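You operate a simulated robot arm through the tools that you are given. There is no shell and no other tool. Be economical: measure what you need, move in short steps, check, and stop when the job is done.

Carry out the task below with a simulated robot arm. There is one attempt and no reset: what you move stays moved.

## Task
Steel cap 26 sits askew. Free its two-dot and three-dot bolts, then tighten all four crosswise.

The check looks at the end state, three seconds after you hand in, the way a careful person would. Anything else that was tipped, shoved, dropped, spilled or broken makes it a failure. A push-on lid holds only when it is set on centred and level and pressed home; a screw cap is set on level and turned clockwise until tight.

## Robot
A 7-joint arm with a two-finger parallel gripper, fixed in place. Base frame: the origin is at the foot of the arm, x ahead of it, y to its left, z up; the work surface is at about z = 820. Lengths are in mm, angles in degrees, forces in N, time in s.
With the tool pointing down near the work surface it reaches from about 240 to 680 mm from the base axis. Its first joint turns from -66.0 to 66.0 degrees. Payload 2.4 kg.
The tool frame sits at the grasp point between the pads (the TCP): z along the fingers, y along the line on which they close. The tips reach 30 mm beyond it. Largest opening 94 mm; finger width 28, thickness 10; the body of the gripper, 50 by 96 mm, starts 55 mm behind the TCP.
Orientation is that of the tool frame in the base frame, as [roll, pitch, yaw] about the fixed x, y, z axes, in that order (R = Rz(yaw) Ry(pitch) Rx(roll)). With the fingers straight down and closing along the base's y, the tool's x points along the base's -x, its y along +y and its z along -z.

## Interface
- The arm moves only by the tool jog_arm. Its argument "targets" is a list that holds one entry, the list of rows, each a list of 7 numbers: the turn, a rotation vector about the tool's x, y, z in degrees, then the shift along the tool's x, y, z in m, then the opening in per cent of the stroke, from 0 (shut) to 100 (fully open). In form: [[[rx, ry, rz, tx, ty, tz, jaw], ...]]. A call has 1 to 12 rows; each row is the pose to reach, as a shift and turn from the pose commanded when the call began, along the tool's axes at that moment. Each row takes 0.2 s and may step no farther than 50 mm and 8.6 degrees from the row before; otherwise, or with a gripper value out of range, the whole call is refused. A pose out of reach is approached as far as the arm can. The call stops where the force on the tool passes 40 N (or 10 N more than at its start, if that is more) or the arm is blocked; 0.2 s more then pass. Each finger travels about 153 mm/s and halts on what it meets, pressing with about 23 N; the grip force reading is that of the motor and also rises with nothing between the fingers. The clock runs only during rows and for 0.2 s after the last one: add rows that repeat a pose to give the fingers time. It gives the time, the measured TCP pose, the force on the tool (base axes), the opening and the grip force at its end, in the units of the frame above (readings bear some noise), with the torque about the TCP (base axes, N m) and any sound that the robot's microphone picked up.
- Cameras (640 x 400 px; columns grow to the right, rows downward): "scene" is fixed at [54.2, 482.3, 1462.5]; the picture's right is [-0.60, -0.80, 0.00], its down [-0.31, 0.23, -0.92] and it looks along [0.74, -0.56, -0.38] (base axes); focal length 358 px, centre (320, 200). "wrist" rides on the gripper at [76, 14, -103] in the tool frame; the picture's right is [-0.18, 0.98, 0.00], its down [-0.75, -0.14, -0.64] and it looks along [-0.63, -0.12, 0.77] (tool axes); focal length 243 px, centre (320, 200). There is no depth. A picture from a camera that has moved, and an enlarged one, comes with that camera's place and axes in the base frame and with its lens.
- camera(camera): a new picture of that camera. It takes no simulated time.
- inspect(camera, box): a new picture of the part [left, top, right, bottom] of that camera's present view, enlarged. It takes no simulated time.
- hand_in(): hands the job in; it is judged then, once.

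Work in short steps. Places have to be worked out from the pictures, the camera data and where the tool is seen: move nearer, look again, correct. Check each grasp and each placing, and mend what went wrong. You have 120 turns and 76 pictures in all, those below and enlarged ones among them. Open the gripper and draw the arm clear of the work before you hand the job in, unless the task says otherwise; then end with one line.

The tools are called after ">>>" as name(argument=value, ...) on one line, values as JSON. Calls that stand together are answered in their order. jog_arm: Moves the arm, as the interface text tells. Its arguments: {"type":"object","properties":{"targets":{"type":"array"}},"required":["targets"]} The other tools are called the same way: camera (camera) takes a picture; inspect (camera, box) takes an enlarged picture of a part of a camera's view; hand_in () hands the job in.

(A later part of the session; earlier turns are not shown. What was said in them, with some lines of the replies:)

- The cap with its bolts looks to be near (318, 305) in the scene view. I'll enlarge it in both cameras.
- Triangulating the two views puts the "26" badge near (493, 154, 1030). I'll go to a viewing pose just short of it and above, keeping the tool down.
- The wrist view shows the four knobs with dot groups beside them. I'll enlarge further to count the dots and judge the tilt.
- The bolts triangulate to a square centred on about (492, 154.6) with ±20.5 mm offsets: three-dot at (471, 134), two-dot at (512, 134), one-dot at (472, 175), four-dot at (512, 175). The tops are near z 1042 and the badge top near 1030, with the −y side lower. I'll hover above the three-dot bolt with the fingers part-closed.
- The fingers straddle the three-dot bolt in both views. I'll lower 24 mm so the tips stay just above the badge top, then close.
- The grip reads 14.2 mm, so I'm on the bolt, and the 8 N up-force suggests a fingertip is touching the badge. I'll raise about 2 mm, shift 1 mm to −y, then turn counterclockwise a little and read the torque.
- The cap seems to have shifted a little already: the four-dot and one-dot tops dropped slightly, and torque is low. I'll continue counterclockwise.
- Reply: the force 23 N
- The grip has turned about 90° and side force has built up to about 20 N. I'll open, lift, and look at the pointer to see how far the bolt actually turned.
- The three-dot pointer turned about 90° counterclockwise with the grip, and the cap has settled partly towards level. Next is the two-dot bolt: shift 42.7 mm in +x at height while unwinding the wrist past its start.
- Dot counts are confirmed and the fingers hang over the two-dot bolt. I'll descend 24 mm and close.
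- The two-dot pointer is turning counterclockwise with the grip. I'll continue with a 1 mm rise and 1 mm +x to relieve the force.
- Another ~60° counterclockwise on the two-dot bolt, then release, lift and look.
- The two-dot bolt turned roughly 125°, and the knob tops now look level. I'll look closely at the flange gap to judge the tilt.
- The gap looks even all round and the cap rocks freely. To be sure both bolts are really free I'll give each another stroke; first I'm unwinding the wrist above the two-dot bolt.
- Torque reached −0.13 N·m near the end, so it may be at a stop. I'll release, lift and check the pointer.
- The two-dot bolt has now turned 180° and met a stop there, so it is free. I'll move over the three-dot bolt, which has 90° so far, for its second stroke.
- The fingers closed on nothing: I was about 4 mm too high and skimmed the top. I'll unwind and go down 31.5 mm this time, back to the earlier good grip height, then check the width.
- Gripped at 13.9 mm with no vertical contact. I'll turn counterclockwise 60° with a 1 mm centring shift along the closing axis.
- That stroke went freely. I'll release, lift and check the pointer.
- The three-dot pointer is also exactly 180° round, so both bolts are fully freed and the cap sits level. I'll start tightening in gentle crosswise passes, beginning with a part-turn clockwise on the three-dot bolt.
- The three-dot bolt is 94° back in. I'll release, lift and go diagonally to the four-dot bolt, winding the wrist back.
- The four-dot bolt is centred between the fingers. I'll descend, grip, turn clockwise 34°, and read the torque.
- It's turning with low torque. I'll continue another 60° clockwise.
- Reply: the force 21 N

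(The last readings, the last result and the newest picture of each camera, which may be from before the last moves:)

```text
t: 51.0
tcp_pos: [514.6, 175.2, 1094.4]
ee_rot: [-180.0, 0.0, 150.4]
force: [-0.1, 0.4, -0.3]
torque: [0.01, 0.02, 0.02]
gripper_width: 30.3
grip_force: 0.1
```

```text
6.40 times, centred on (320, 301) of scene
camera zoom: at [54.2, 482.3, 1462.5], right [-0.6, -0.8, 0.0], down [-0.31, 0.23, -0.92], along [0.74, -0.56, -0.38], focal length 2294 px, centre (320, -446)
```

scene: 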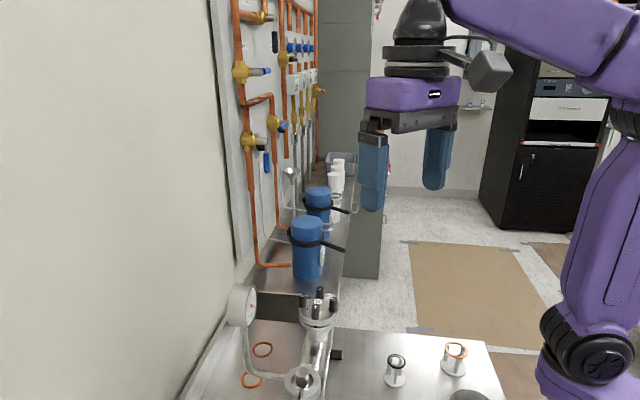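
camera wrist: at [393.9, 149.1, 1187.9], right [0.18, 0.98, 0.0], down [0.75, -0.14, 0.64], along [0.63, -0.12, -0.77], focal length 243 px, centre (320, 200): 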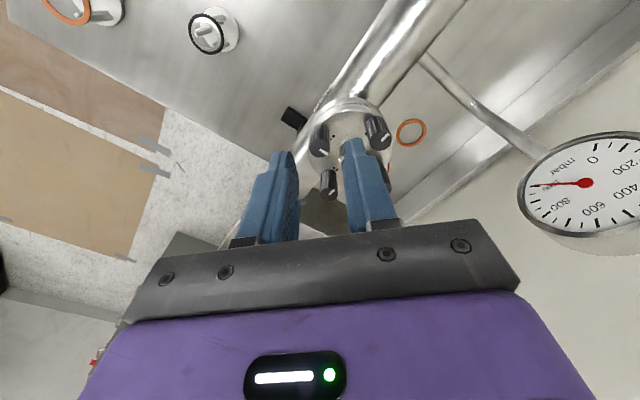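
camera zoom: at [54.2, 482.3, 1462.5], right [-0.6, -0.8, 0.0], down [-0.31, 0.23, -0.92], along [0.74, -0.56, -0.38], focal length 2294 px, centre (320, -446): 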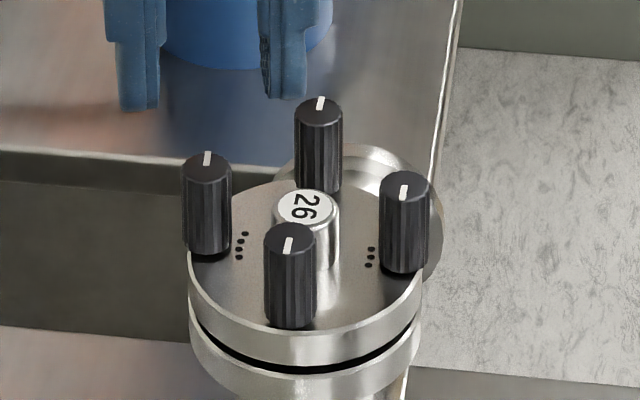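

The four-dot bolt followed the full 90° clockwise. Now the two-dot bolt: shift across while winding the wrist back.

>>> jog_arm(targets=[[[0, 0, -8.5, -0.01, -0.018, 0, 32], [0, 0, -17, -0.0198, -0.0359, 0, 32], [0, 0, -25.5, -0.0198, -0.0359, 0, 32], [0, 0, -34, -0.0198, -0.0359, 0, 32], [0, 0, -42.5, -0.0198, -0.0359, 0, 32], [0, 0, -51, -0.0198, -0.0359, 0, 32], [0, 0, -59.5, -0.0198, -0.0359, 0, 32], [0, 0, -68, -0.0198, -0.0359, 0, 32], [0, 0, -76.5, -0.0198, -0.0359, 0, 32], [0, 0, -85, -0.0198, -0.0359, 0, 32], [0, 0, -93.5, -0.0198, -0.0359, 0, 32], [0, 0, -102, -0.0198, -0.0359, 0, 32]]])

>>> jog_arm(targets=[[[0, 0, 0, 0, 0, 0.015, 32], [0, 0, 0, 0, 0, 0.03, 32], [0, 0, 0, 0, 0, 0.03, 0], [0, 0, 0, 0, 0, 0.03, 0], [0, 0, 0, 0, 0, 0.03, 0]]])

>>> jog_arm(targets=[[[0, 0, 8.5, 0, 0, 0, 0], [0, 0, 17, 0, 0, 0, 0], [0, 0, 25.5, 0, 0, 0, 0], [0, 0, 34, 0, 0, 0, 0], [0, 0, 42.5, 0, 0, 0, 0], [0, 0, 51, 0, 0, 0, 0], [0, 0, 59.5, 0, 0, 0, 0], [0, 0, 68, 0, 0, 0, 0], [0, 0, 76.5, 0, 0, 0, 0], [0, 0, 85, 0, 0, 0, 0], [0, 0, 93.5, 0, 0, 0, 0]]])

```text
t: 53.6
tcp_pos: [512.6, 133.7, 1095.7]
ee_rot: [180.0, 0.0, -107.2]
force: [-0.2, -0.1, -0.8]
torque: [0.01, -0.02, 0.02]
gripper_width: 29.7
grip_force: 0.1
```

```text
t: 54.8
tcp_pos: [515.5, 131.9, 1063.6]
ee_rot: [-179.7, 0.1, -107.6]
force: [10.5, -2.9, 8.7]
torque: [-0.07, -0.39, -0.09]
gripper_width: 14.3
grip_force: 23.0
```

```text
t: 57.2
tcp_pos: [513.1, 135.4, 1064.3]
ee_rot: [179.9, 0.0, 159.0]
force: [3.7, 6.7, 2.1]
torque: [0.29, -0.15, 0.04]
gripper_width: 14.2
grip_force: 23.2
```

The two-dot bolt is 93° in. Next, diagonally to the one-dot bolt.

>>> jog_arm(targets=[[[0, 0, 0, 0, 0, 0, 32], [0, 0, 0, 0, 0, 0, 32], [0, 0, 0, 0, 0, -0.03, 32], [0, 0, -8.5, 0.026, 0.012, -0.03, 32], [0, 0, -17, 0.0524, 0.0236, -0.03, 32], [0, 0, -25.5, 0.0524, 0.0236, -0.03, 32], [0, 0, -34, 0.0524, 0.0236, -0.03, 32], [0, 0, -42.5, 0.0524, 0.0236, -0.03, 32], [0, 0, -51, 0.0524, 0.0236, -0.03, 32], [0, 0, -59.5, 0.0524, 0.0236, -0.03, 32], [0, 0, -68, 0.0524, 0.0236, -0.03, 32], [0, 0, -76.5, 0.0524, 0.0236, -0.03, 32]]])

>>> inspect(camera="scene", box=[270, 260, 370, 322])

>>> inspect(camera="wrist", box=[220, 80, 460, 240])

```text
t: 59.8
tcp_pos: [472.0, 173.9, 1094.8]
ee_rot: [179.9, 0.0, -124.2]
force: [-0.4, -0.5, 0.5]
torque: [0.0, 0.03, -0.03]
gripper_width: 30.3
grip_force: 0.0
```

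```text
6.40 times, centred on (320, 291) of scene
camera zoom: at [54.2, 482.3, 1462.5], right [-0.6, -0.8, 0.0], down [-0.31, 0.23, -0.92], along [0.74, -0.56, -0.38], focal length 2294 px, centre (320, -382)
```

zoom: 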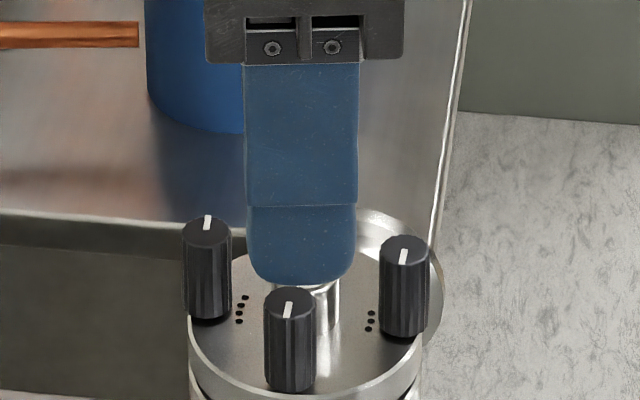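

```text
2.50 times, centred on (340, 160) of wrist
camera zoom: at [417.7, 119.3, 1195.7], right [-0.71, 0.71, 0.0], down [0.54, 0.54, 0.64], along [0.45, 0.45, -0.77], focal length 606 px, centre (270, 300)
```

zoom: 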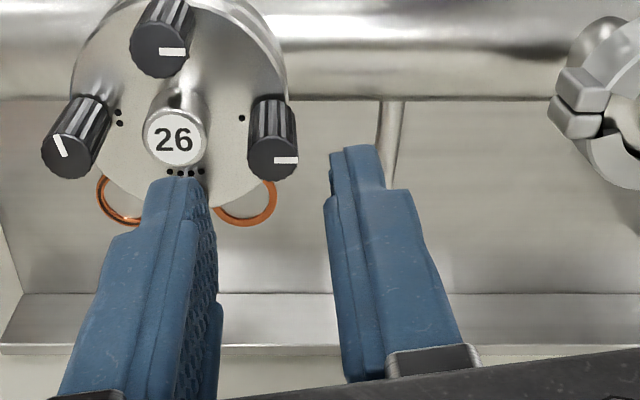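

The one-dot bolt sits between the fingers. I'll descend, grip and turn clockwise about 90°.

>>> jog_arm(targets=[[[0, 0, 0, 0, 0, 0.015, 32], [0, 0, 0, 0, 0, 0.03, 32], [0, 0, 0, 0, 0, 0.03, 0], [0, 0, 0, 0, 0, 0.03, 0], [0, 0, 0, 0, 0, 0.03, 0]]])

>>> jog_arm(targets=[[[0, 0, 8.5, 0, 0, 0, 0], [0, 0, 17, 0, 0, 0, 0], [0, 0, 25.5, 0, 0, 0, 0], [0, 0, 34, 0, 0, 0, 0], [0, 0, 42.5, 0, 0, 0, 0], [0, 0, 51, 0, 0, 0, 0], [0, 0, 59.5, 0, 0, 0, 0], [0, 0, 68, 0, 0, 0, 0], [0, 0, 76.5, 0, 0, 0, 0], [0, 0, 85, 0, 0, 0, 0], [0, 0, 93.5, 0, 0, 0, 0]]])

>>> jog_arm(targets=[[[0, 0, 0, 0, 0, 0, 32], [0, 0, 0, 0, 0, 0, 32], [0, 0, 0, 0, 0, -0.015, 32], [0, 0, 0, 0, 0, -0.03, 32]]])

>>> inspect(camera="scene", box=[270, 270, 370, 332])

```text
t: 61.0
tcp_pos: [472.2, 173.3, 1063.0]
ee_rot: [180.0, -0.1, -124.5]
force: [-2.4, -2.0, 4.8]
torque: [-0.15, 0.15, -0.01]
gripper_width: 13.8
grip_force: 23.2
```

```text
t: 63.4
tcp_pos: [473.6, 175.5, 1064.5]
ee_rot: [179.9, 0.1, 141.8]
force: [3.1, 11.7, -3.0]
torque: [0.5, 0.03, 0.04]
gripper_width: 14.0
grip_force: 23.2
```

```text
t: 64.4
tcp_pos: [472.0, 175.9, 1095.7]
ee_rot: [-180.0, 0.1, 142.0]
force: [0.1, 0.3, -0.3]
torque: [-0.03, 0.01, 0.01]
gripper_width: 30.2
grip_force: 0.0
```

```text
6.40 times, centred on (320, 301) of scene
camera zoom: at [54.2, 482.3, 1462.5], right [-0.6, -0.8, 0.0], down [-0.31, 0.23, -0.92], along [0.74, -0.56, -0.38], focal length 2294 px, centre (320, -446)
```

zoom: 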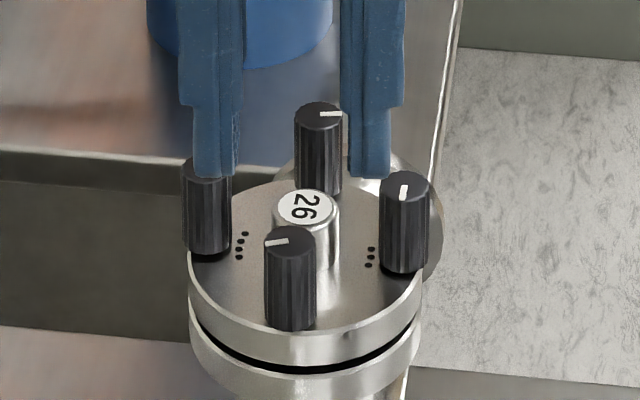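

All four are about a quarter turn in and the cap still looks level. Second pass starts on the one-dot bolt with a 1 mm recentring.

>>> jog_arm(targets=[[[0, 0, -8.5, 0, 0.001, 0, 32], [0, 0, -17, 0, 0.001, 0, 32], [0, 0, -25.5, 0, 0.001, 0, 32], [0, 0, -34, 0, 0.001, 0, 32], [0, 0, -42.5, 0, 0.001, 0, 32], [0, 0, -51, 0, 0.001, 0, 32], [0, 0, -59.5, 0, 0.001, 0, 32], [0, 0, -68, 0, 0.001, 0, 32], [0, 0, -76.5, 0, 0.001, 0, 32], [0, 0, -85, 0, 0.001, 0, 32], [0, 0, -93.5, 0, 0.001, 0, 32], [0, 0, -102, 0, 0.001, 0, 32]]])

>>> jog_arm(targets=[[[0, 0, 0, 0, 0, 0.015, 32], [0, 0, 0, 0, 0, 0.03, 32], [0, 0, 0, 0, 0, 0.03, 0], [0, 0, 0, 0, 0, 0.03, 0], [0, 0, 0, 0, 0, 0.03, 0]]])

>>> jog_arm(targets=[[[0, 0, 8.5, 0, 0, 0, 0], [0, 0, 17, 0, 0, 0, 0], [0, 0, 25.5, 0, 0, 0, 0], [0, 0, 34, 0, 0, 0, 0], [0, 0, 42.5, 0, 0, 0, 0], [0, 0, 51, 0, 0, 0, 0], [0, 0, 59.5, 0, 0, 0, 0], [0, 0, 68, 0, 0, 0, 0], [0, 0, 76.5, 0, 0, 0, 0], [0, 0, 85, 0, 0, 0, 0], [0, 0, 93.5, 0, 0, 0, 0]]])

>>> inspect(camera="scene", box=[270, 270, 370, 332])

```text
t: 67.0
tcp_pos: [473.3, 175.6, 1094.3]
ee_rot: [-180.0, 0.1, -115.9]
force: [0.0, 0.6, -0.1]
torque: [0.01, -0.02, -0.02]
gripper_width: 30.4
grip_force: 0.0
```

```text
t: 68.2
tcp_pos: [473.9, 177.0, 1063.6]
ee_rot: [-179.9, 0.0, -116.1]
force: [4.2, -3.0, 5.3]
torque: [-0.26, -0.22, -0.01]
gripper_width: 14.2
grip_force: 23.1
```

```text
t: 70.6
tcp_pos: [473.5, 175.6, 1064.2]
ee_rot: [180.0, -0.1, 150.3]
force: [0.7, 7.5, 0.2]
torque: [0.35, 0.2, 0.04]
gripper_width: 14.1
grip_force: 23.3
```

```text
6.40 times, centred on (320, 301) of scene
camera zoom: at [54.2, 482.6, 1462.4], right [-0.6, -0.8, 0.0], down [-0.31, 0.23, -0.92], along [0.74, -0.56, -0.38], focal length 2294 px, centre (320, -446)
```

zoom: 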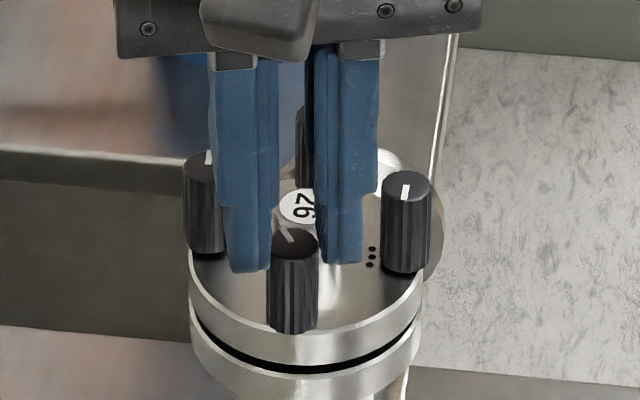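

The one-dot bolt is turning in. Release, and on to the opposite two-dot bolt.

>>> jog_arm(targets=[[[0, 0, 0, 0, 0, 0, 32], [0, 0, 0, 0, 0, 0, 32], [0, 0, 0, 0, 0, -0.03, 32], [0, 0, -8.5, -0.028, -0.008, -0.03, 32], [0, 0, -17, -0.0554, -0.016, -0.03, 32], [0, 0, -25.5, -0.0554, -0.016, -0.03, 32], [0, 0, -34, -0.0554, -0.016, -0.03, 32], [0, 0, -42.5, -0.0554, -0.016, -0.03, 32], [0, 0, -51, -0.0554, -0.016, -0.03, 32], [0, 0, -59.5, -0.0554, -0.016, -0.03, 32], [0, 0, -68, -0.0554, -0.016, -0.03, 32], [0, 0, -76.5, -0.0554, -0.016, -0.03, 32]]])

>>> inspect(camera="scene", box=[270, 270, 370, 332])

>>> jog_arm(targets=[[[0, 0, 0, 0, 0, 0.015, 32], [0, 0, 0, 0, 0, 0.03, 32], [0, 0, 0, 0, 0, 0.03, 0], [0, 0, 0, 0, 0, 0.03, 0], [0, 0, 0, 0, 0, 0.03, 0]]])

>>> jog_arm(targets=[[[0, 0, 8.5, 0, 0, 0, 0], [0, 0, 17, 0, 0, 0, 0], [0, 0, 25.5, 0, 0, 0, 0], [0, 0, 34, 0, 0, 0, 0], [0, 0, 42.5, 0, 0, 0, 0], [0, 0, 51, 0, 0, 0, 0], [0, 0, 59.5, 0, 0, 0, 0], [0, 0, 68, 0, 0, 0, 0], [0, 0, 76.5, 0, 0, 0, 0], [0, 0, 85, 0, 0, 0, 0], [0, 0, 93.5, 0, 0, 0, 0]]])

```text
t: 73.2
tcp_pos: [513.4, 134.9, 1094.4]
ee_rot: [-180.0, 0.0, -132.8]
force: [-0.3, 0.0, 0.0]
torque: [0.0, -0.02, -0.02]
gripper_width: 30.1
grip_force: 0.0
```

```text
6.40 times, centred on (320, 301) of scene
camera zoom: at [54.2, 482.3, 1462.5], right [-0.6, -0.8, 0.0], down [-0.31, 0.23, -0.92], along [0.74, -0.56, -0.38], focal length 2294 px, centre (320, -446)
```

zoom: 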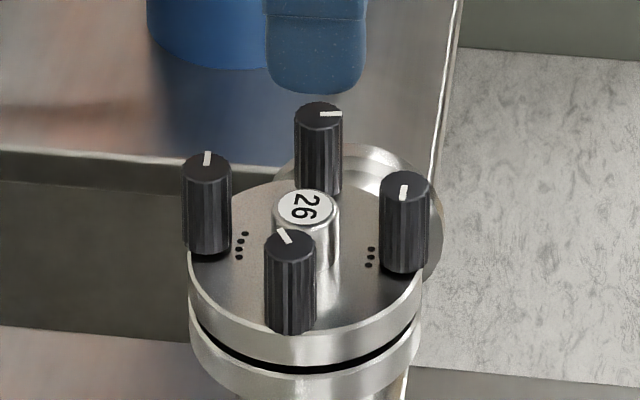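

```text
t: 74.4
tcp_pos: [513.8, 133.4, 1064.8]
ee_rot: [-179.9, 0.1, -133.1]
force: [5.8, -5.8, 7.6]
torque: [-0.22, -0.16, -0.01]
gripper_width: 14.2
grip_force: 22.6
```

```text
t: 76.8
tcp_pos: [514.3, 135.3, 1064.6]
ee_rot: [180.0, 0.0, 133.3]
force: [6.2, 5.8, 2.2]
torque: [0.22, -0.21, 0.03]
gripper_width: 14.3
grip_force: 22.8
```

The two-dot bolt got another stroke. Now the three-dot bolt.

>>> jog_arm(targets=[[[0, 0, 0, 0, 0, 0, 32], [0, 0, 0, 0, 0, 0, 32], [0, 0, 0, 0, 0, -0.03, 32], [0, 0, -8.5, 0.014, -0.015, -0.03, 32], [0, 0, -17, 0.0273, -0.0297, -0.03, 32], [0, 0, -25.5, 0.0273, -0.0297, -0.03, 32], [0, 0, -34, 0.0273, -0.0297, -0.03, 32], [0, 0, -42.5, 0.0273, -0.0297, -0.03, 32], [0, 0, -51, 0.0273, -0.0297, -0.03, 32], [0, 0, -59.5, 0.0273, -0.0297, -0.03, 32], [0, 0, -68, 0.0273, -0.0297, -0.03, 32], [0, 0, -76.5, 0.0273, -0.0297, -0.03, 32]]])

>>> jog_arm(targets=[[[0, 0, -8.5, 0, 0, 0, 32], [0, 0, -17, 0, 0, 0, 32], [0, 0, -25.5, 0, 0, 0, 32], [0, 0, -25.5, 0, 0, 0.015, 32], [0, 0, -25.5, 0, 0, 0.03, 32], [0, 0, -25.5, 0, 0, 0.03, 0], [0, 0, -25.5, 0, 0, 0.03, 0], [0, 0, -25.5, 0, 0, 0.03, 0]]])

>>> jog_arm(targets=[[[0, 0, 8.5, 0, 0, 0, 0], [0, 0, 17, 0, 0, 0, 0], [0, 0, 25.5, 0, 0, 0, 0], [0, 0, 34, 0, 0, 0, 0], [0, 0, 42.5, 0, 0, 0, 0], [0, 0, 51, 0, 0, 0, 0], [0, 0, 59.5, 0, 0, 0, 0], [0, 0, 68, 0, 0, 0, 0], [0, 0, 76.5, 0, 0, 0, 0], [0, 0, 85, 0, 0, 0, 0], [0, 0, 93.5, 0, 0, 0, 0]]])

>>> inspect(camera="scene", box=[270, 270, 370, 332])

```text
t: 79.4
tcp_pos: [472.9, 132.6, 1093.8]
ee_rot: [180.0, 0.0, -149.7]
force: [-0.2, 0.1, -0.5]
torque: [-0.01, -0.02, -0.01]
gripper_width: 30.0
grip_force: 0.0
```

```text
t: 81.2
tcp_pos: [474.3, 133.4, 1063.7]
ee_rot: [-179.9, 0.1, -124.5]
force: [-7.0, -0.1, 7.8]
torque: [0.04, 0.19, 0.02]
gripper_width: 14.1
grip_force: 23.0
```

```text
t: 83.6
tcp_pos: [475.1, 135.2, 1065.5]
ee_rot: [179.9, 0.1, 141.9]
force: [-2.4, 11.9, -3.8]
torque: [0.41, 0.08, 0.02]
gripper_width: 14.1
grip_force: 22.4
```

```text
6.40 times, centred on (320, 301) of scene
camera zoom: at [54.3, 482.7, 1462.3], right [-0.6, -0.8, 0.0], down [-0.31, 0.23, -0.92], along [0.74, -0.56, -0.38], focal length 2294 px, centre (320, -446)
```

zoom: 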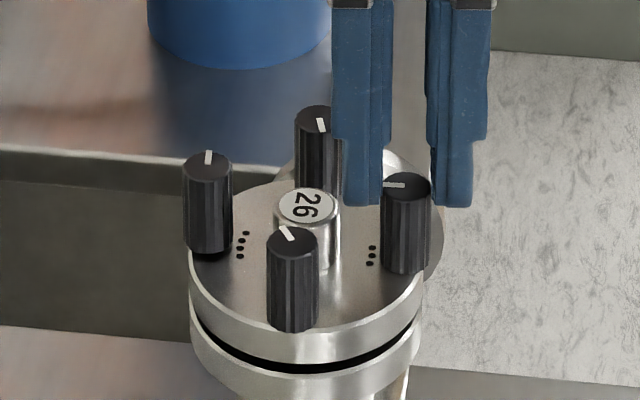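

Bolts three and two are back at their starting angles and the cap looks level. Now the four-dot bolt for its second stroke.

>>> jog_arm(targets=[[[0, 0, 0, 0, 0, 0, 32], [0, 0, 0, 0, 0, 0, 32], [0, 0, 0, 0, 0, -0.03, 32], [0, 0, -8.5, -0.0035, 0.029, -0.03, 32], [0, 0, -17, -0.0069, 0.0576, -0.03, 32], [0, 0, -25.5, -0.0069, 0.0576, -0.03, 32], [0, 0, -34, -0.0069, 0.0576, -0.03, 32], [0, 0, -42.5, -0.0069, 0.0576, -0.03, 32], [0, 0, -51, -0.0069, 0.0576, -0.03, 32], [0, 0, -59.5, -0.0069, 0.0576, -0.03, 32], [0, 0, -68, -0.0069, 0.0576, -0.03, 32], [0, 0, -76.5, -0.0069, 0.0576, -0.03, 32]]])

>>> jog_arm(targets=[[[0, 0, -8.5, 0, 0, 0, 32], [0, 0, -17, 0, 0, 0, 32], [0, 0, -25.5, 0, 0, 0, 32], [0, 0, -25.5, 0, 0, 0.015, 32], [0, 0, -25.5, 0, 0, 0.031, 32], [0, 0, -25.5, 0, 0, 0.031, 0], [0, 0, -25.5, 0, 0, 0.031, 0], [0, 0, -25.5, 0, 0, 0.031, 0]]])

>>> jog_arm(targets=[[[0, 0, 8.5, 0, 0, 0, 0], [0, 0, 17, 0, 0, 0, 0], [0, 0, 25.5, 0, 0, 0, 0], [0, 0, 34, 0, 0, 0, 0], [0, 0, 42.5, 0, 0, 0, 0], [0, 0, 51, 0, 0, 0, 0], [0, 0, 59.5, 0, 0, 0, 0], [0, 0, 68, 0, 0, 0, 0], [0, 0, 76.5, 0, 0, 0, 0], [0, 0, 85, 0, 0, 0, 0], [0, 0, 93.5, 0, 0, 0, 0]]])

>>> jog_arm(targets=[[[0, 0, 0, 0, 0, 0, 32], [0, 0, 0, 0, 0, 0, 32], [0, 0, 0, 0, 0, -0.015, 32], [0, 0, 0, 0, 0, -0.031, 32]]])

>>> inspect(camera="scene", box=[270, 270, 370, 332])

```text
t: 86.2
tcp_pos: [514.8, 174.6, 1094.5]
ee_rot: [180.0, 0.1, -141.4]
force: [0.2, -0.4, 0.2]
torque: [0.0, -0.03, -0.01]
gripper_width: 30.0
grip_force: 0.1
```

```text
t: 88.0
tcp_pos: [515.2, 175.4, 1062.4]
ee_rot: [-179.9, 0.1, -116.1]
force: [1.2, -1.8, 6.8]
torque: [-0.19, 0.04, 0.01]
gripper_width: 14.0
grip_force: 23.7
```

```text
t: 90.4
tcp_pos: [514.0, 176.6, 1063.5]
ee_rot: [179.9, 0.0, 150.3]
force: [-5.2, 10.6, -3.8]
torque: [0.47, 0.34, 0.04]
gripper_width: 14.0
grip_force: 22.9
```

```text
t: 91.4
tcp_pos: [515.9, 174.7, 1095.1]
ee_rot: [179.9, 0.1, 150.4]
force: [0.6, -0.9, -0.2]
torque: [0.02, 0.02, -0.03]
gripper_width: 30.2
grip_force: 0.0
```

```text
6.40 times, centred on (320, 301) of scene
camera zoom: at [54.2, 482.3, 1462.5], right [-0.6, -0.8, 0.0], down [-0.31, 0.23, -0.92], along [0.74, -0.56, -0.38], focal length 2294 px, centre (320, -446)
```

zoom: 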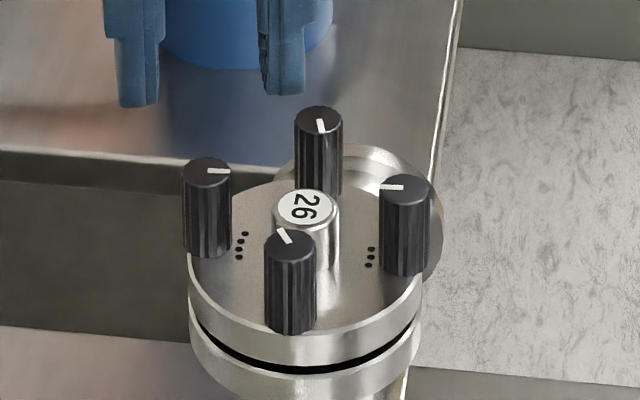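

All four keep moving in with no hard resistance yet. Third pass: one-dot bolt.

>>> jog_arm(targets=[[[0, 0, -8.5, 0.018, -0.01, 0, 32], [0, 0, -17, 0.0361, -0.0201, 0, 32], [0, 0, -25.5, 0.0361, -0.0201, 0, 32], [0, 0, -34, 0.0361, -0.0201, 0, 32], [0, 0, -42.5, 0.0361, -0.0201, 0, 32], [0, 0, -51, 0.0361, -0.0201, 0, 32], [0, 0, -59.5, 0.0361, -0.0201, 0, 32], [0, 0, -68, 0.0361, -0.0201, 0, 32], [0, 0, -76.5, 0.0361, -0.0201, 0, 32], [0, 0, -85, 0.0361, -0.0201, 0, 32], [0, 0, -93.5, 0.0361, -0.0201, 0, 32], [0, 0, -102, 0.0361, -0.0201, 0, 32]]])

>>> jog_arm(targets=[[[0, 0, 0, 0, 0, 0.015, 32], [0, 0, 0, 0, 0, 0.031, 32], [0, 0, 0, 0, 0, 0.031, 0], [0, 0, 0, 0, 0, 0.031, 0], [0, 0, 0, 0, 0, 0.031, 0]]])

>>> jog_arm(targets=[[[0, 0, 8.5, 0, 0, 0, 0], [0, 0, 17, 0, 0, 0, 0], [0, 0, 25.5, 0, 0, 0, 0], [0, 0, 34, 0, 0, 0, 0], [0, 0, 42.5, 0, 0, 0, 0]]])

>>> jog_arm(targets=[[[0, 0, 8.5, 0, 0, 0, 0], [0, 0, 17, 0, 0, 0, 0], [0, 0, 25.5, 0, 0, 0, 0], [0, 0, 34, 0, 0, 0, 0], [0, 0, 42.5, 0, 0, 0, 0], [0, 0, 51, 0, 0, 0, 0]]])

>>> inspect(camera="scene", box=[270, 270, 370, 332])

```text
t: 94.0
tcp_pos: [474.1, 173.7, 1095.5]
ee_rot: [180.0, 0.0, -107.4]
force: [-0.1, 0.6, 0.3]
torque: [-0.03, -0.02, 0.01]
gripper_width: 30.3
grip_force: 0.1
```

```text
t: 95.2
tcp_pos: [472.8, 175.4, 1065.1]
ee_rot: [179.9, -0.1, -107.5]
force: [-1.6, 0.0, 8.1]
torque: [-0.13, 0.05, 0.0]
gripper_width: 13.9
grip_force: 23.4
```

```text
t: 96.4
tcp_pos: [473.3, 175.2, 1062.9]
ee_rot: [-180.0, 0.1, -150.1]
force: [-5.3, 3.3, 15.6]
torque: [0.15, 0.07, 0.05]
gripper_width: 13.9
grip_force: 22.6
```

```text
t: 97.8
tcp_pos: [472.4, 175.6, 1063.5]
ee_rot: [-180.0, 0.0, 158.8]
force: [-0.3, 9.2, 0.0]
torque: [0.41, 0.02, 0.09]
gripper_width: 14.0
grip_force: 23.4
```

```text
6.40 times, centred on (320, 301) of scene
camera zoom: at [54.3, 482.6, 1462.4], right [-0.6, -0.8, 0.0], down [-0.31, 0.23, -0.92], along [0.74, -0.56, -0.38], focal length 2294 px, centre (320, -446)
```

zoom: 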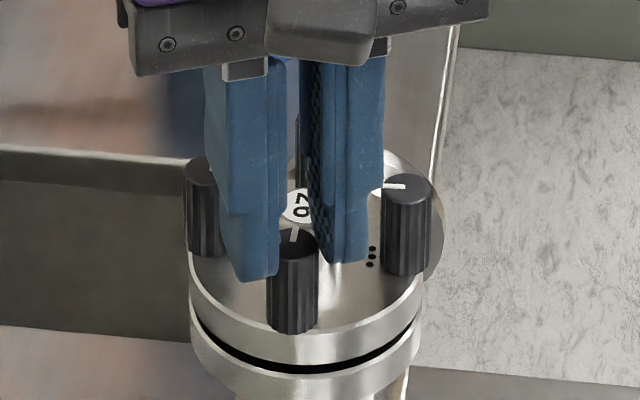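

The one-dot torque is up to 0.09 N·m and the pointer lagged the grip. I'll push on 40° to see whether it is now tight.

>>> jog_arm(targets=[[[0, 0, 8.5, 0, 0, 0, 0], [0, 0, 17, 0, 0, 0, 0], [0, 0, 25.5, 0, 0, 0, 0], [0, 0, 34, 0, 0, 0, 0]]])

>>> jog_arm(targets=[[[0, 0, 0, 0, 0, 0, 32], [0, 0, 0, 0, 0, 0, 32], [0, 0, 0, 0, 0, -0.015, 32], [0, 0, 0, 0, 0, -0.031, 32]]])

>>> inspect(camera="scene", box=[270, 270, 370, 332])

```text
t: 98.8
tcp_pos: [474.6, 175.8, 1063.3]
ee_rot: [179.9, 0.1, 124.8]
force: [5.5, 6.5, 0.4]
torque: [0.13, -0.19, 0.04]
gripper_width: 13.8
grip_force: 22.7
```

```text
t: 99.8
tcp_pos: [472.8, 175.3, 1094.0]
ee_rot: [-179.9, 0.0, 124.9]
force: [0.1, -0.3, 0.5]
torque: [-0.04, -0.01, -0.02]
gripper_width: 30.1
grip_force: 0.1
```

```text
6.40 times, centred on (320, 301) of scene
camera zoom: at [54.2, 482.3, 1462.5], right [-0.6, -0.8, 0.0], down [-0.31, 0.23, -0.92], along [0.74, -0.56, -0.38], focal length 2294 px, centre (320, -446)
```

zoom: 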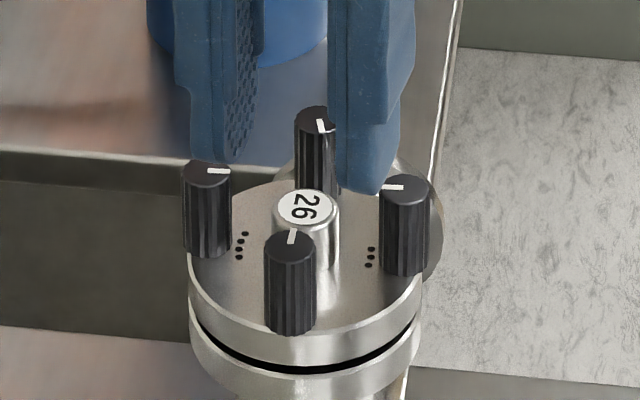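

The one-dot bolt now slips in the grip at 180° from its start, so it is tight, and all four knob tops work out to the same height. I'll drive the others to the same slip point, two-dot next.

>>> jog_arm(targets=[[[0, 0, -8.5, -0.028, 0.005, 0, 32], [0, 0, -17, -0.0567, 0.0096, 0, 32], [0, 0, -25.5, -0.0567, 0.0096, 0, 32], [0, 0, -34, -0.0567, 0.0096, 0, 32], [0, 0, -42.5, -0.0567, 0.0096, 0, 32], [0, 0, -51, -0.0567, 0.0096, 0, 32], [0, 0, -59.5, -0.0567, 0.0096, 0, 32], [0, 0, -68, -0.0567, 0.0096, 0, 32], [0, 0, -76.5, -0.0567, 0.0096, 0, 32], [0, 0, -76.5, -0.0567, 0.0096, 0, 32]]])

>>> jog_arm(targets=[[[0, 0, 0, 0, 0, 0.015, 32], [0, 0, 0, 0, 0, 0.031, 32], [0, 0, 0, 0, 0, 0.031, 0], [0, 0, 0, 0, 0, 0.031, 0], [0, 0, 0, 0, 0, 0.031, 0]]])

>>> jog_arm(targets=[[[0, 0, 8.5, 0, 0, 0, 0], [0, 0, 17, 0, 0, 0, 0], [0, 0, 25.5, 0, 0, 0, 0]]])

>>> jog_arm(targets=[[[0, 0, 8.5, 0, 0, 0, 0], [0, 0, 17, 0, 0, 0, 0], [0, 0, 25.5, 0, 0, 0, 0], [0, 0, 34, 0, 0, 0, 0]]])

>>> jog_arm(targets=[[[0, 0, 0, 0, 0, 0, 32], [0, 0, 0, 0, 0, 0, 32], [0, 0, 0, 0, 0, -0.015, 32], [0, 0, 0, 0, 0, -0.031, 32]]])

>>> inspect(camera="scene", box=[270, 270, 370, 332])

```text
t: 102.0
tcp_pos: [512.1, 134.1, 1094.4]
ee_rot: [-180.0, -0.1, -158.4]
force: [-0.4, -0.3, -0.7]
torque: [0.03, -0.03, 0.02]
gripper_width: 30.0
grip_force: 0.0
```

```text
t: 103.2
tcp_pos: [514.1, 133.3, 1065.2]
ee_rot: [-180.0, 0.2, -158.6]
force: [0.1, -4.7, 7.9]
torque: [-0.16, 0.15, -0.01]
gripper_width: 14.0
grip_force: 23.1
```

```text
t: 104.0
tcp_pos: [513.7, 133.5, 1063.8]
ee_rot: [179.9, -0.1, 175.8]
force: [3.3, 0.3, 6.5]
torque: [0.07, -0.11, 0.17]
gripper_width: 14.2
grip_force: 23.0
```

```text
t: 105.0
tcp_pos: [514.6, 134.9, 1062.2]
ee_rot: [-180.0, 0.0, 141.9]
force: [1.4, 8.7, 0.8]
torque: [0.36, -0.04, 0.2]
gripper_width: 14.0
grip_force: 22.9
```

```text
t: 106.0
tcp_pos: [514.3, 133.3, 1093.6]
ee_rot: [179.9, 0.0, 142.0]
force: [0.1, -0.1, -0.6]
torque: [0.0, -0.02, 0.02]
gripper_width: 30.3
grip_force: 0.1
```

```text
6.40 times, centred on (320, 301) of scene
camera zoom: at [54.2, 482.3, 1462.5], right [-0.6, -0.8, 0.0], down [-0.31, 0.23, -0.92], along [0.74, -0.56, -0.38], focal length 2294 px, centre (320, -446)
```

zoom: 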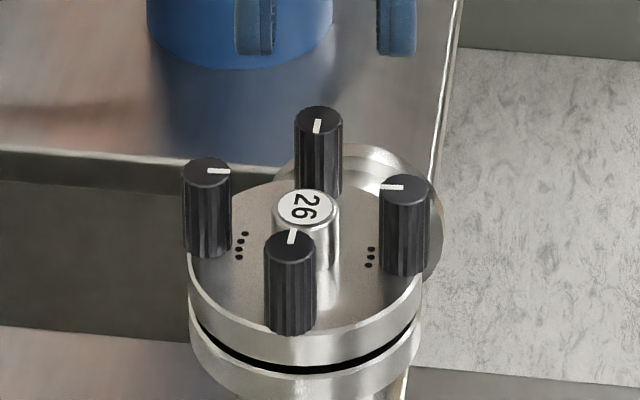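

The two-dot bolt held at 0.2 N·m and slipped in the grip, so it's tight. Same for the three-dot bolt.

>>> jog_arm(targets=[[[0, 0, -8.5, 0.016, -0.0125, 0, 32], [0, 0, -17, 0.0316, -0.0249, 0, 32], [0, 0, -25.5, 0.0316, -0.0249, 0, 32], [0, 0, -34, 0.0316, -0.0249, 0, 32], [0, 0, -42.5, 0.0316, -0.0249, 0, 32], [0, 0, -51, 0.0316, -0.0249, 0, 32], [0, 0, -59.5, 0.0316, -0.0249, 0, 32], [0, 0, -59.5, 0.0316, -0.0249, 0, 32]]])

>>> jog_arm(targets=[[[0, 0, 0, 0, 0, 0.015, 32], [0, 0, 0, 0, 0, 0.031, 32], [0, 0, 0, 0, 0, 0.031, 0], [0, 0, 0, 0, 0, 0.031, 0], [0, 0, 0, 0, 0, 0.031, 0]]])

>>> jog_arm(targets=[[[0, 0, 8.5, 0, 0, 0, 0], [0, 0, 17, 0, 0, 0, 0], [0, 0, 25.5, 0, 0, 0, 0]]])

>>> jog_arm(targets=[[[0, 0, 8.5, 0, 0, 0, 0], [0, 0, 17, 0, 0, 0, 0], [0, 0, 25.5, 0, 0, 0, 0], [0, 0, 34, 0, 0, 0, 0]]])

>>> jog_arm(targets=[[[0, 0, 0, 0, 0, 0, 32], [0, 0, 0, 0, 0, 0, 32], [0, 0, 0, 0, 0, -0.015, 32], [0, 0, 0, 0, 0, -0.031, 32]]])

```text
t: 107.8
tcp_pos: [474.2, 133.7, 1093.1]
ee_rot: [180.0, -0.1, -158.4]
force: [0.8, 0.1, -0.8]
torque: [-0.03, -0.02, 0.01]
gripper_width: 30.5
grip_force: 0.0
```

```text
t: 109.0
tcp_pos: [473.2, 133.2, 1063.4]
ee_rot: [179.9, 0.1, -158.6]
force: [-6.7, 4.7, 10.8]
torque: [0.27, 0.12, 0.02]
gripper_width: 13.9
grip_force: 22.9
```

```text
t: 109.8
tcp_pos: [472.7, 133.4, 1063.3]
ee_rot: [180.0, 0.1, 175.8]
force: [-1.5, 8.3, -0.2]
torque: [0.22, 0.17, 0.16]
gripper_width: 14.3
grip_force: 23.2
```

```text
t: 110.8
tcp_pos: [474.3, 134.5, 1063.9]
ee_rot: [180.0, 0.1, 141.8]
force: [3.9, 9.9, -0.2]
torque: [0.33, -0.16, 0.16]
gripper_width: 14.1
grip_force: 23.1
```

```text
t: 111.8
tcp_pos: [473.6, 133.0, 1095.7]
ee_rot: [-180.0, 0.0, 142.0]
force: [-0.2, -0.1, -0.3]
torque: [-0.02, 0.0, -0.04]
gripper_width: 30.0
grip_force: 0.1
```

The three-dot bolt is tight at 0.16 N·m. Now the opposite four-dot bolt.

>>> jog_arm(targets=[[[0, 0, -8.5, -0.0034, 0.029, 0, 32], [0, 0, -17, -0.0068, 0.0576, 0, 32], [0, 0, -25.5, -0.0068, 0.0576, 0, 32], [0, 0, -34, -0.0068, 0.0576, 0, 32], [0, 0, -42.5, -0.0068, 0.0576, 0, 32], [0, 0, -51, -0.0068, 0.0576, 0, 32], [0, 0, -59.5, -0.0068, 0.0576, 0, 32], [0, 0, -68, -0.0068, 0.0576, 0, 32], [0, 0, -76.5, -0.0068, 0.0576, 0, 32], [0, 0, -76.5, -0.0068, 0.0576, 0, 32]]])

>>> jog_arm(targets=[[[0, 0, 0, 0, 0, 0.015, 32], [0, 0, 0, 0, 0, 0.032, 32], [0, 0, 0, 0, 0, 0.032, 0], [0, 0, 0, 0, 0, 0.032, 0], [0, 0, 0, 0, 0, 0.032, 0]]])

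>>> jog_arm(targets=[[[0, 0, 8.5, 0, 0, 0, 0], [0, 0, 17, 0, 0, 0, 0], [0, 0, 25.5, 0, 0, 0, 0]]])

>>> jog_arm(targets=[[[0, 0, 8.5, 0, 0, 0, 0], [0, 0, 17, 0, 0, 0, 0], [0, 0, 25.5, 0, 0, 0, 0], [0, 0, 34, 0, 0, 0, 0]]])

>>> jog_arm(targets=[[[0, 0, 8.5, 0, 0, 0, 0], [0, 0, 17, 0, 0, 0, 0], [0, 0, 25.5, 0, 0, 0, 0]]])

>>> jog_arm(targets=[[[0, 0, 0, 0, 0, 0, 32], [0, 0, 0, 0, 0, 0, 32], [0, 0, 0, 0, 0, -0.015, 32], [0, 0, 0, 0, 0, -0.032, 32]]])

>>> inspect(camera="scene", box=[270, 270, 370, 332])

```text
t: 114.0
tcp_pos: [514.4, 174.8, 1094.5]
ee_rot: [179.9, 0.0, -141.4]
force: [0.0, -0.1, -0.3]
torque: [0.01, -0.04, 0.01]
gripper_width: 30.1
grip_force: 0.0
```

```text
t: 115.2
tcp_pos: [515.3, 175.8, 1062.4]
ee_rot: [180.0, 0.0, -141.5]
force: [-2.4, 0.1, 6.4]
torque: [-0.15, 0.3, -0.04]
gripper_width: 14.0
grip_force: 23.0
```

```text
t: 116.0
tcp_pos: [514.6, 175.8, 1062.0]
ee_rot: [180.0, 0.0, -167.1]
force: [-1.7, 2.5, 2.2]
torque: [0.08, 0.04, 0.12]
gripper_width: 13.9
grip_force: 23.4
```

```text
t: 117.0
tcp_pos: [514.9, 176.1, 1062.9]
ee_rot: [179.8, 0.0, 158.9]
force: [0.1, 7.5, -0.3]
torque: [0.31, 0.03, 0.1]
gripper_width: 14.3
grip_force: 22.3
```

```text
t: 117.8
tcp_pos: [515.0, 175.8, 1062.7]
ee_rot: [179.8, 0.1, 133.4]
force: [5.3, 10.0, 1.3]
torque: [0.41, -0.26, 0.1]
gripper_width: 14.3
grip_force: 23.4
```

```text
t: 118.8
tcp_pos: [514.5, 174.5, 1095.9]
ee_rot: [180.0, 0.0, 133.4]
force: [0.1, 0.2, 0.4]
torque: [0.01, -0.02, -0.02]
gripper_width: 29.9
grip_force: 0.1
```

```text
6.40 times, centred on (320, 301) of scene
camera zoom: at [54.2, 482.3, 1462.5], right [-0.6, -0.8, 0.0], down [-0.31, 0.23, -0.92], along [0.74, -0.56, -0.38], focal length 2294 px, centre (320, -446)
```

zoom: 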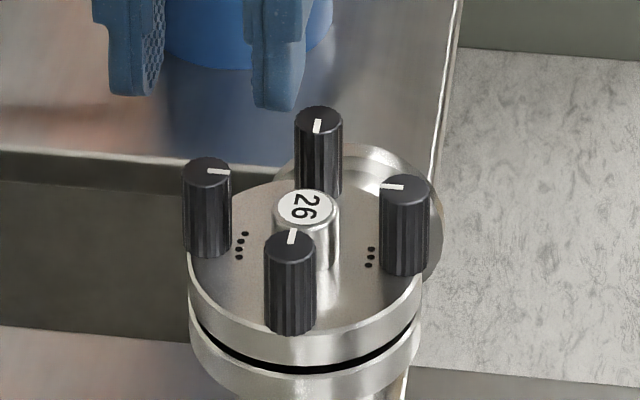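

The four-dot bolt slips at only 0.1 N·m, because the grip on its lowered knob is shallow. I'll regrip 8 mm deeper, fingers closing tangentially so they clear the badge, and tighten again.

>>> jog_arm(targets=[[[0, 0, -8.5, 0, 0, 0, 32], [0, 0, -17, 0, 0, 0, 32], [0, 0, -25.5, 0, 0, 0, 32], [0, 0, -34, 0, 0, 0, 32], [0, 0, -42.5, 0, 0, 0, 32], [0, 0, -51, 0, 0, 0, 32], [0, 0, -59.5, 0, 0, 0, 32], [0, 0, -68, 0, 0, 0, 32], [0, 0, -76.5, 0, 0, 0, 32], [0, 0, -85, 0, 0, 0, 32], [0, 0, -93.5, 0, 0, 0, 32], [0, 0, -102, 0, 0, 0, 32]]])

>>> jog_arm(targets=[[[0, 0, -8, 0, 0, 0, 32], [0, 0, -12, 0, 0, 0.01, 30], [0, 0, -12, 0, 0, 0.02, 30], [0, 0, -12, 0, 0, 0.03, 30], [0, 0, -12, 0, 0, 0.036, 30], [0, 0, -12, 0, 0, 0.04, 30], [0, 0, -12, 0, 0, 0.04, 0], [0, 0, -12, 0, 0, 0.04, 0], [0, 0, -12, 0, 0, 0.04, 0]]])

>>> inspect(camera="scene", box=[270, 260, 370, 322])

```text
t: 121.4
tcp_pos: [513.9, 175.3, 1093.5]
ee_rot: [-179.9, 0.0, -124.4]
force: [0.2, -1.1, 0.3]
torque: [-0.03, 0.0, -0.03]
gripper_width: 30.2
grip_force: 0.0
```

```text
t: 123.4
tcp_pos: [514.7, 174.9, 1052.7]
ee_rot: [-180.0, 0.2, -112.5]
force: [6.0, 0.5, 1.5]
torque: [-0.02, -0.21, -0.03]
gripper_width: 13.9
grip_force: 22.9
```

```text
6.40 times, centred on (320, 291) of scene
camera zoom: at [54.3, 482.3, 1462.5], right [-0.6, -0.8, 0.0], down [-0.31, 0.23, -0.92], along [0.74, -0.56, -0.38], focal length 2294 px, centre (320, -382)
```

zoom: 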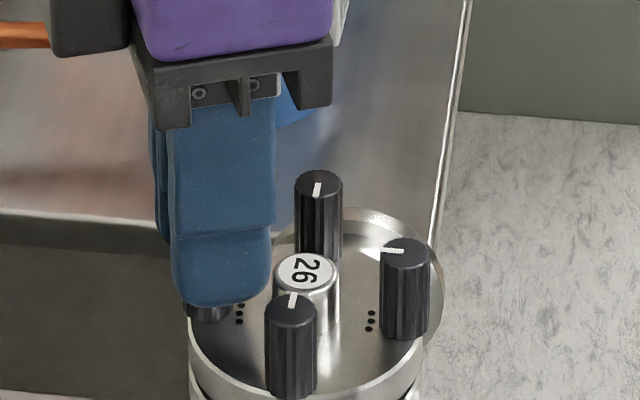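

Deep grip with no contact on the cap. Turning clockwise 34° and reading the torque.

>>> jog_arm(targets=[[[0, 0, 8.5, 0, 0, 0, 0], [0, 0, 17, 0, 0, 0, 0], [0, 0, 25.5, 0, 0, 0, 0]]])

>>> jog_arm(targets=[[[0, 0, 8.5, 0, 0, 0, 0], [0, 0, 17, 0, 0, 0, 0], [0, 0, 21, 0, 0, 0, 0]]])

>>> jog_arm(targets=[[[0, 0, 0, 0, 0, 0, 30], [0, 0, 0, 0, 0, 0, 30], [0, 0, 0, 0, 0, -0.02, 30], [0, 0, 0, 0, 0, -0.04, 30]]])

>>> inspect(camera="scene", box=[270, 270, 370, 332])

```text
t: 124.2
tcp_pos: [514.0, 175.2, 1053.6]
ee_rot: [-180.0, 0.0, -138.2]
force: [3.4, -0.5, 0.9]
torque: [-0.09, -0.18, 0.06]
gripper_width: 14.1
grip_force: 23.0
```

```text
t: 125.0
tcp_pos: [513.2, 174.7, 1052.9]
ee_rot: [-180.0, -0.1, -159.2]
force: [-0.9, 1.8, -0.5]
torque: [0.03, -0.05, 0.08]
gripper_width: 14.2
grip_force: 23.0
```

```text
t: 126.0
tcp_pos: [514.7, 174.8, 1094.6]
ee_rot: [-180.0, -0.1, -159.0]
force: [0.6, 0.0, 0.2]
torque: [0.01, 0.01, -0.05]
gripper_width: 28.1
grip_force: 0.0
```

```text
6.40 times, centred on (320, 301) of scene
camera zoom: at [54.2, 482.3, 1462.5], right [-0.6, -0.8, 0.0], down [-0.31, 0.23, -0.92], along [0.74, -0.56, -0.38], focal length 2294 px, centre (320, -446)
```

zoom: 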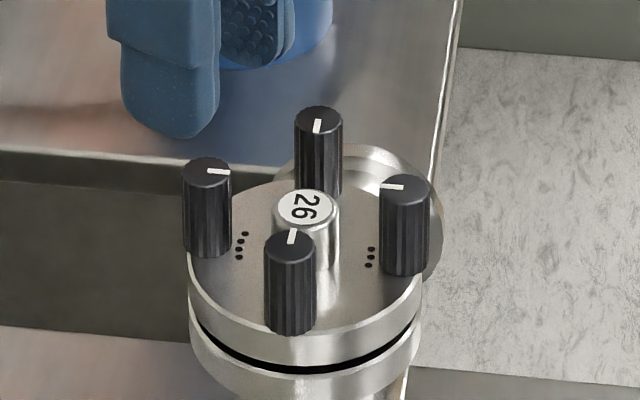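

The deep grip gives the same result: the pointer stays put and the fingers slip, so the four-dot bolt is at its stop. One last re-check of the one-dot bolt.

>>> jog_arm(targets=[[[0, 0, -8.5, 0.019, 0.0075, 0, 32], [0, 0, -17, 0.0381, 0.015, 0, 32], [0, 0, -25.5, 0.0381, 0.015, 0, 32], [0, 0, -34, 0.0381, 0.015, 0, 32], [0, 0, -34, 0.0381, 0.015, 0, 32], [0, 0, -34, 0.0381, 0.015, 0.016, 32], [0, 0, -34, 0.0381, 0.015, 0.032, 32], [0, 0, -34, 0.0381, 0.015, 0.032, 0], [0, 0, -34, 0.0381, 0.015, 0.032, 0], [0, 0, -34, 0.0381, 0.015, 0.032, 0]]])

>>> jog_arm(targets=[[[0, 0, 8.5, 0, 0, 0, 0], [0, 0, 17, 0, 0, 0, 0], [0, 0, 25.5, 0, 0, 0, 0], [0, 0, 34, 0, 0, 0, 0]]])

>>> jog_arm(targets=[[[0, 0, 8.5, 0, 0, 0, 0], [0, 0, 17, 0, 0, 0, 0], [0, 0, 25.5, 0, 0, 0, 0], [0, 0, 34, 0, 0, 0, 0]]])

>>> jog_arm(targets=[[[0, 0, 0, 0, 0, 0, 32], [0, 0, 0, 0, 0, 0, 32], [0, 0, 0, 0, 0, -0.02, 32], [0, 0, 0, 0, 0, -0.04, 32], [0, 0, 0, 0, 0, -0.08, 32], [0, 0, 0, 0, 0, -0.12, 32]]])

>>> inspect(camera="scene", box=[270, 270, 370, 332])

>>> inspect(camera="scene", box=[295, 305, 343, 335])

```text
t: 128.2
tcp_pos: [474.7, 176.2, 1063.5]
ee_rot: [-179.9, 0.0, -125.0]
force: [-0.6, -2.1, 6.6]
torque: [-0.26, 0.09, -0.02]
gripper_width: 13.9
grip_force: 23.0
```

```text
t: 129.2
tcp_pos: [473.2, 176.0, 1061.6]
ee_rot: [-180.0, -0.1, -159.2]
force: [0.7, -0.1, -0.8]
torque: [0.05, 0.01, 0.14]
gripper_width: 13.9
grip_force: 22.8
```

```text
t: 130.2
tcp_pos: [473.1, 176.3, 1062.4]
ee_rot: [-179.9, 0.0, 166.9]
force: [-1.2, 5.5, 0.3]
torque: [0.23, 0.07, 0.17]
gripper_width: 14.2
grip_force: 22.8
```

```text
t: 131.6
tcp_pos: [474.6, 175.7, 1183.3]
ee_rot: [-179.9, 0.0, 166.9]
force: [-0.5, 0.8, -0.4]
torque: [-0.02, 0.03, 0.0]
gripper_width: 30.0
grip_force: 0.0
```

```text
6.40 times, centred on (320, 301) of scene
camera zoom: at [54.2, 482.3, 1462.5], right [-0.6, -0.8, 0.0], down [-0.31, 0.23, -0.92], along [0.74, -0.56, -0.38], focal length 2294 px, centre (320, -446)
```

zoom: 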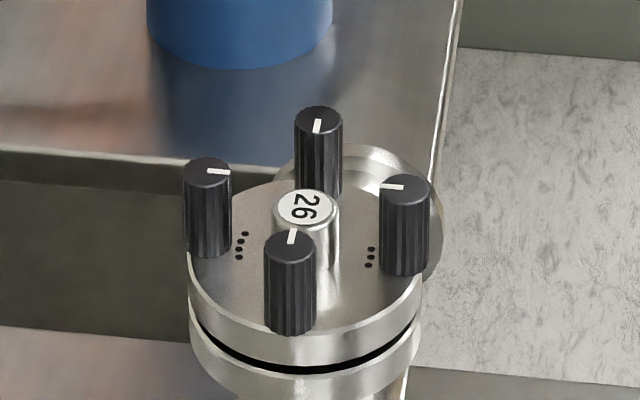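

```text
13.33 times, centred on (319, 320) of scene
camera zoom: at [54.2, 482.3, 1462.5], right [-0.6, -0.8, 0.0], down [-0.31, 0.23, -0.92], along [0.74, -0.56, -0.38], focal length 4778 px, centre (333, -1400)
```

zoom: 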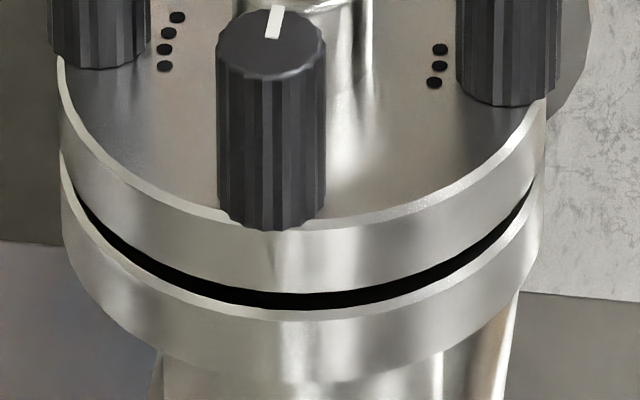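

All four are at their stops (the one-dot slipped at 0.17 N·m), the knobs are seated and the gap is even. I'll open and draw the arm clear, then take a last overall look.

>>> jog_arm(targets=[[[0, 0, 0, 0.01, 0, -0.04, 60], [0, 0, 0, 0.04, 0, -0.07, 100], [0, 0, 0, 0.08, 0, -0.09, 100], [0, 0, 0, 0.12, 0, -0.11, 100], [0, 0, 0, 0.14, 0, -0.12, 100]]])

>>> camera(camera="scene")

>>> camera(camera="wrist")

```text
t: 132.8
tcp_pos: [338.3, 207.8, 1302.8]
ee_rot: [-180.0, -0.1, 167.0]
force: [-0.6, -0.3, 0.1]
torque: [0.01, -0.04, 0.03]
gripper_width: 93.9
grip_force: 0.0
```

```text
26 pictures are left
```

scene: 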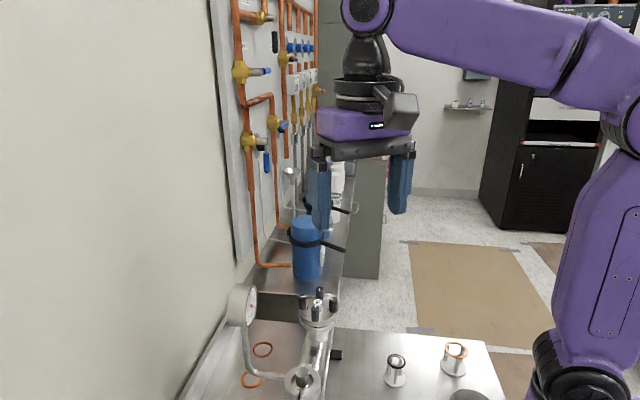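

```text
25 pictures are left
camera wrist: at [266.6, 239.1, 1404.8], right [0.4, 0.92, 0.0], down [0.7, -0.31, 0.64], along [0.59, -0.26, -0.77], focal length 243 px, centre (320, 200)
```

wrist: 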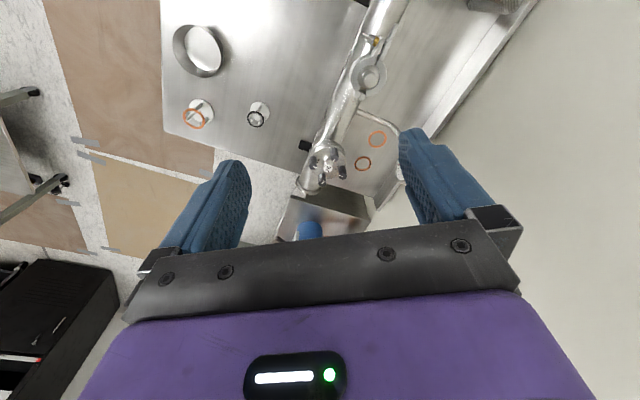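

Nothing else was disturbed, the cap is level, and the arm is clear with the gripper open. Handing in.

>>> hand_in()

```text
The job is handed in.
```

Cap 26 now sits level: I freed the two-dot and three-dot bolts half a turn each, then tightened all four crosswise until each stopped turning and slipped in the grip; the job is handed in, with no result shown yet.
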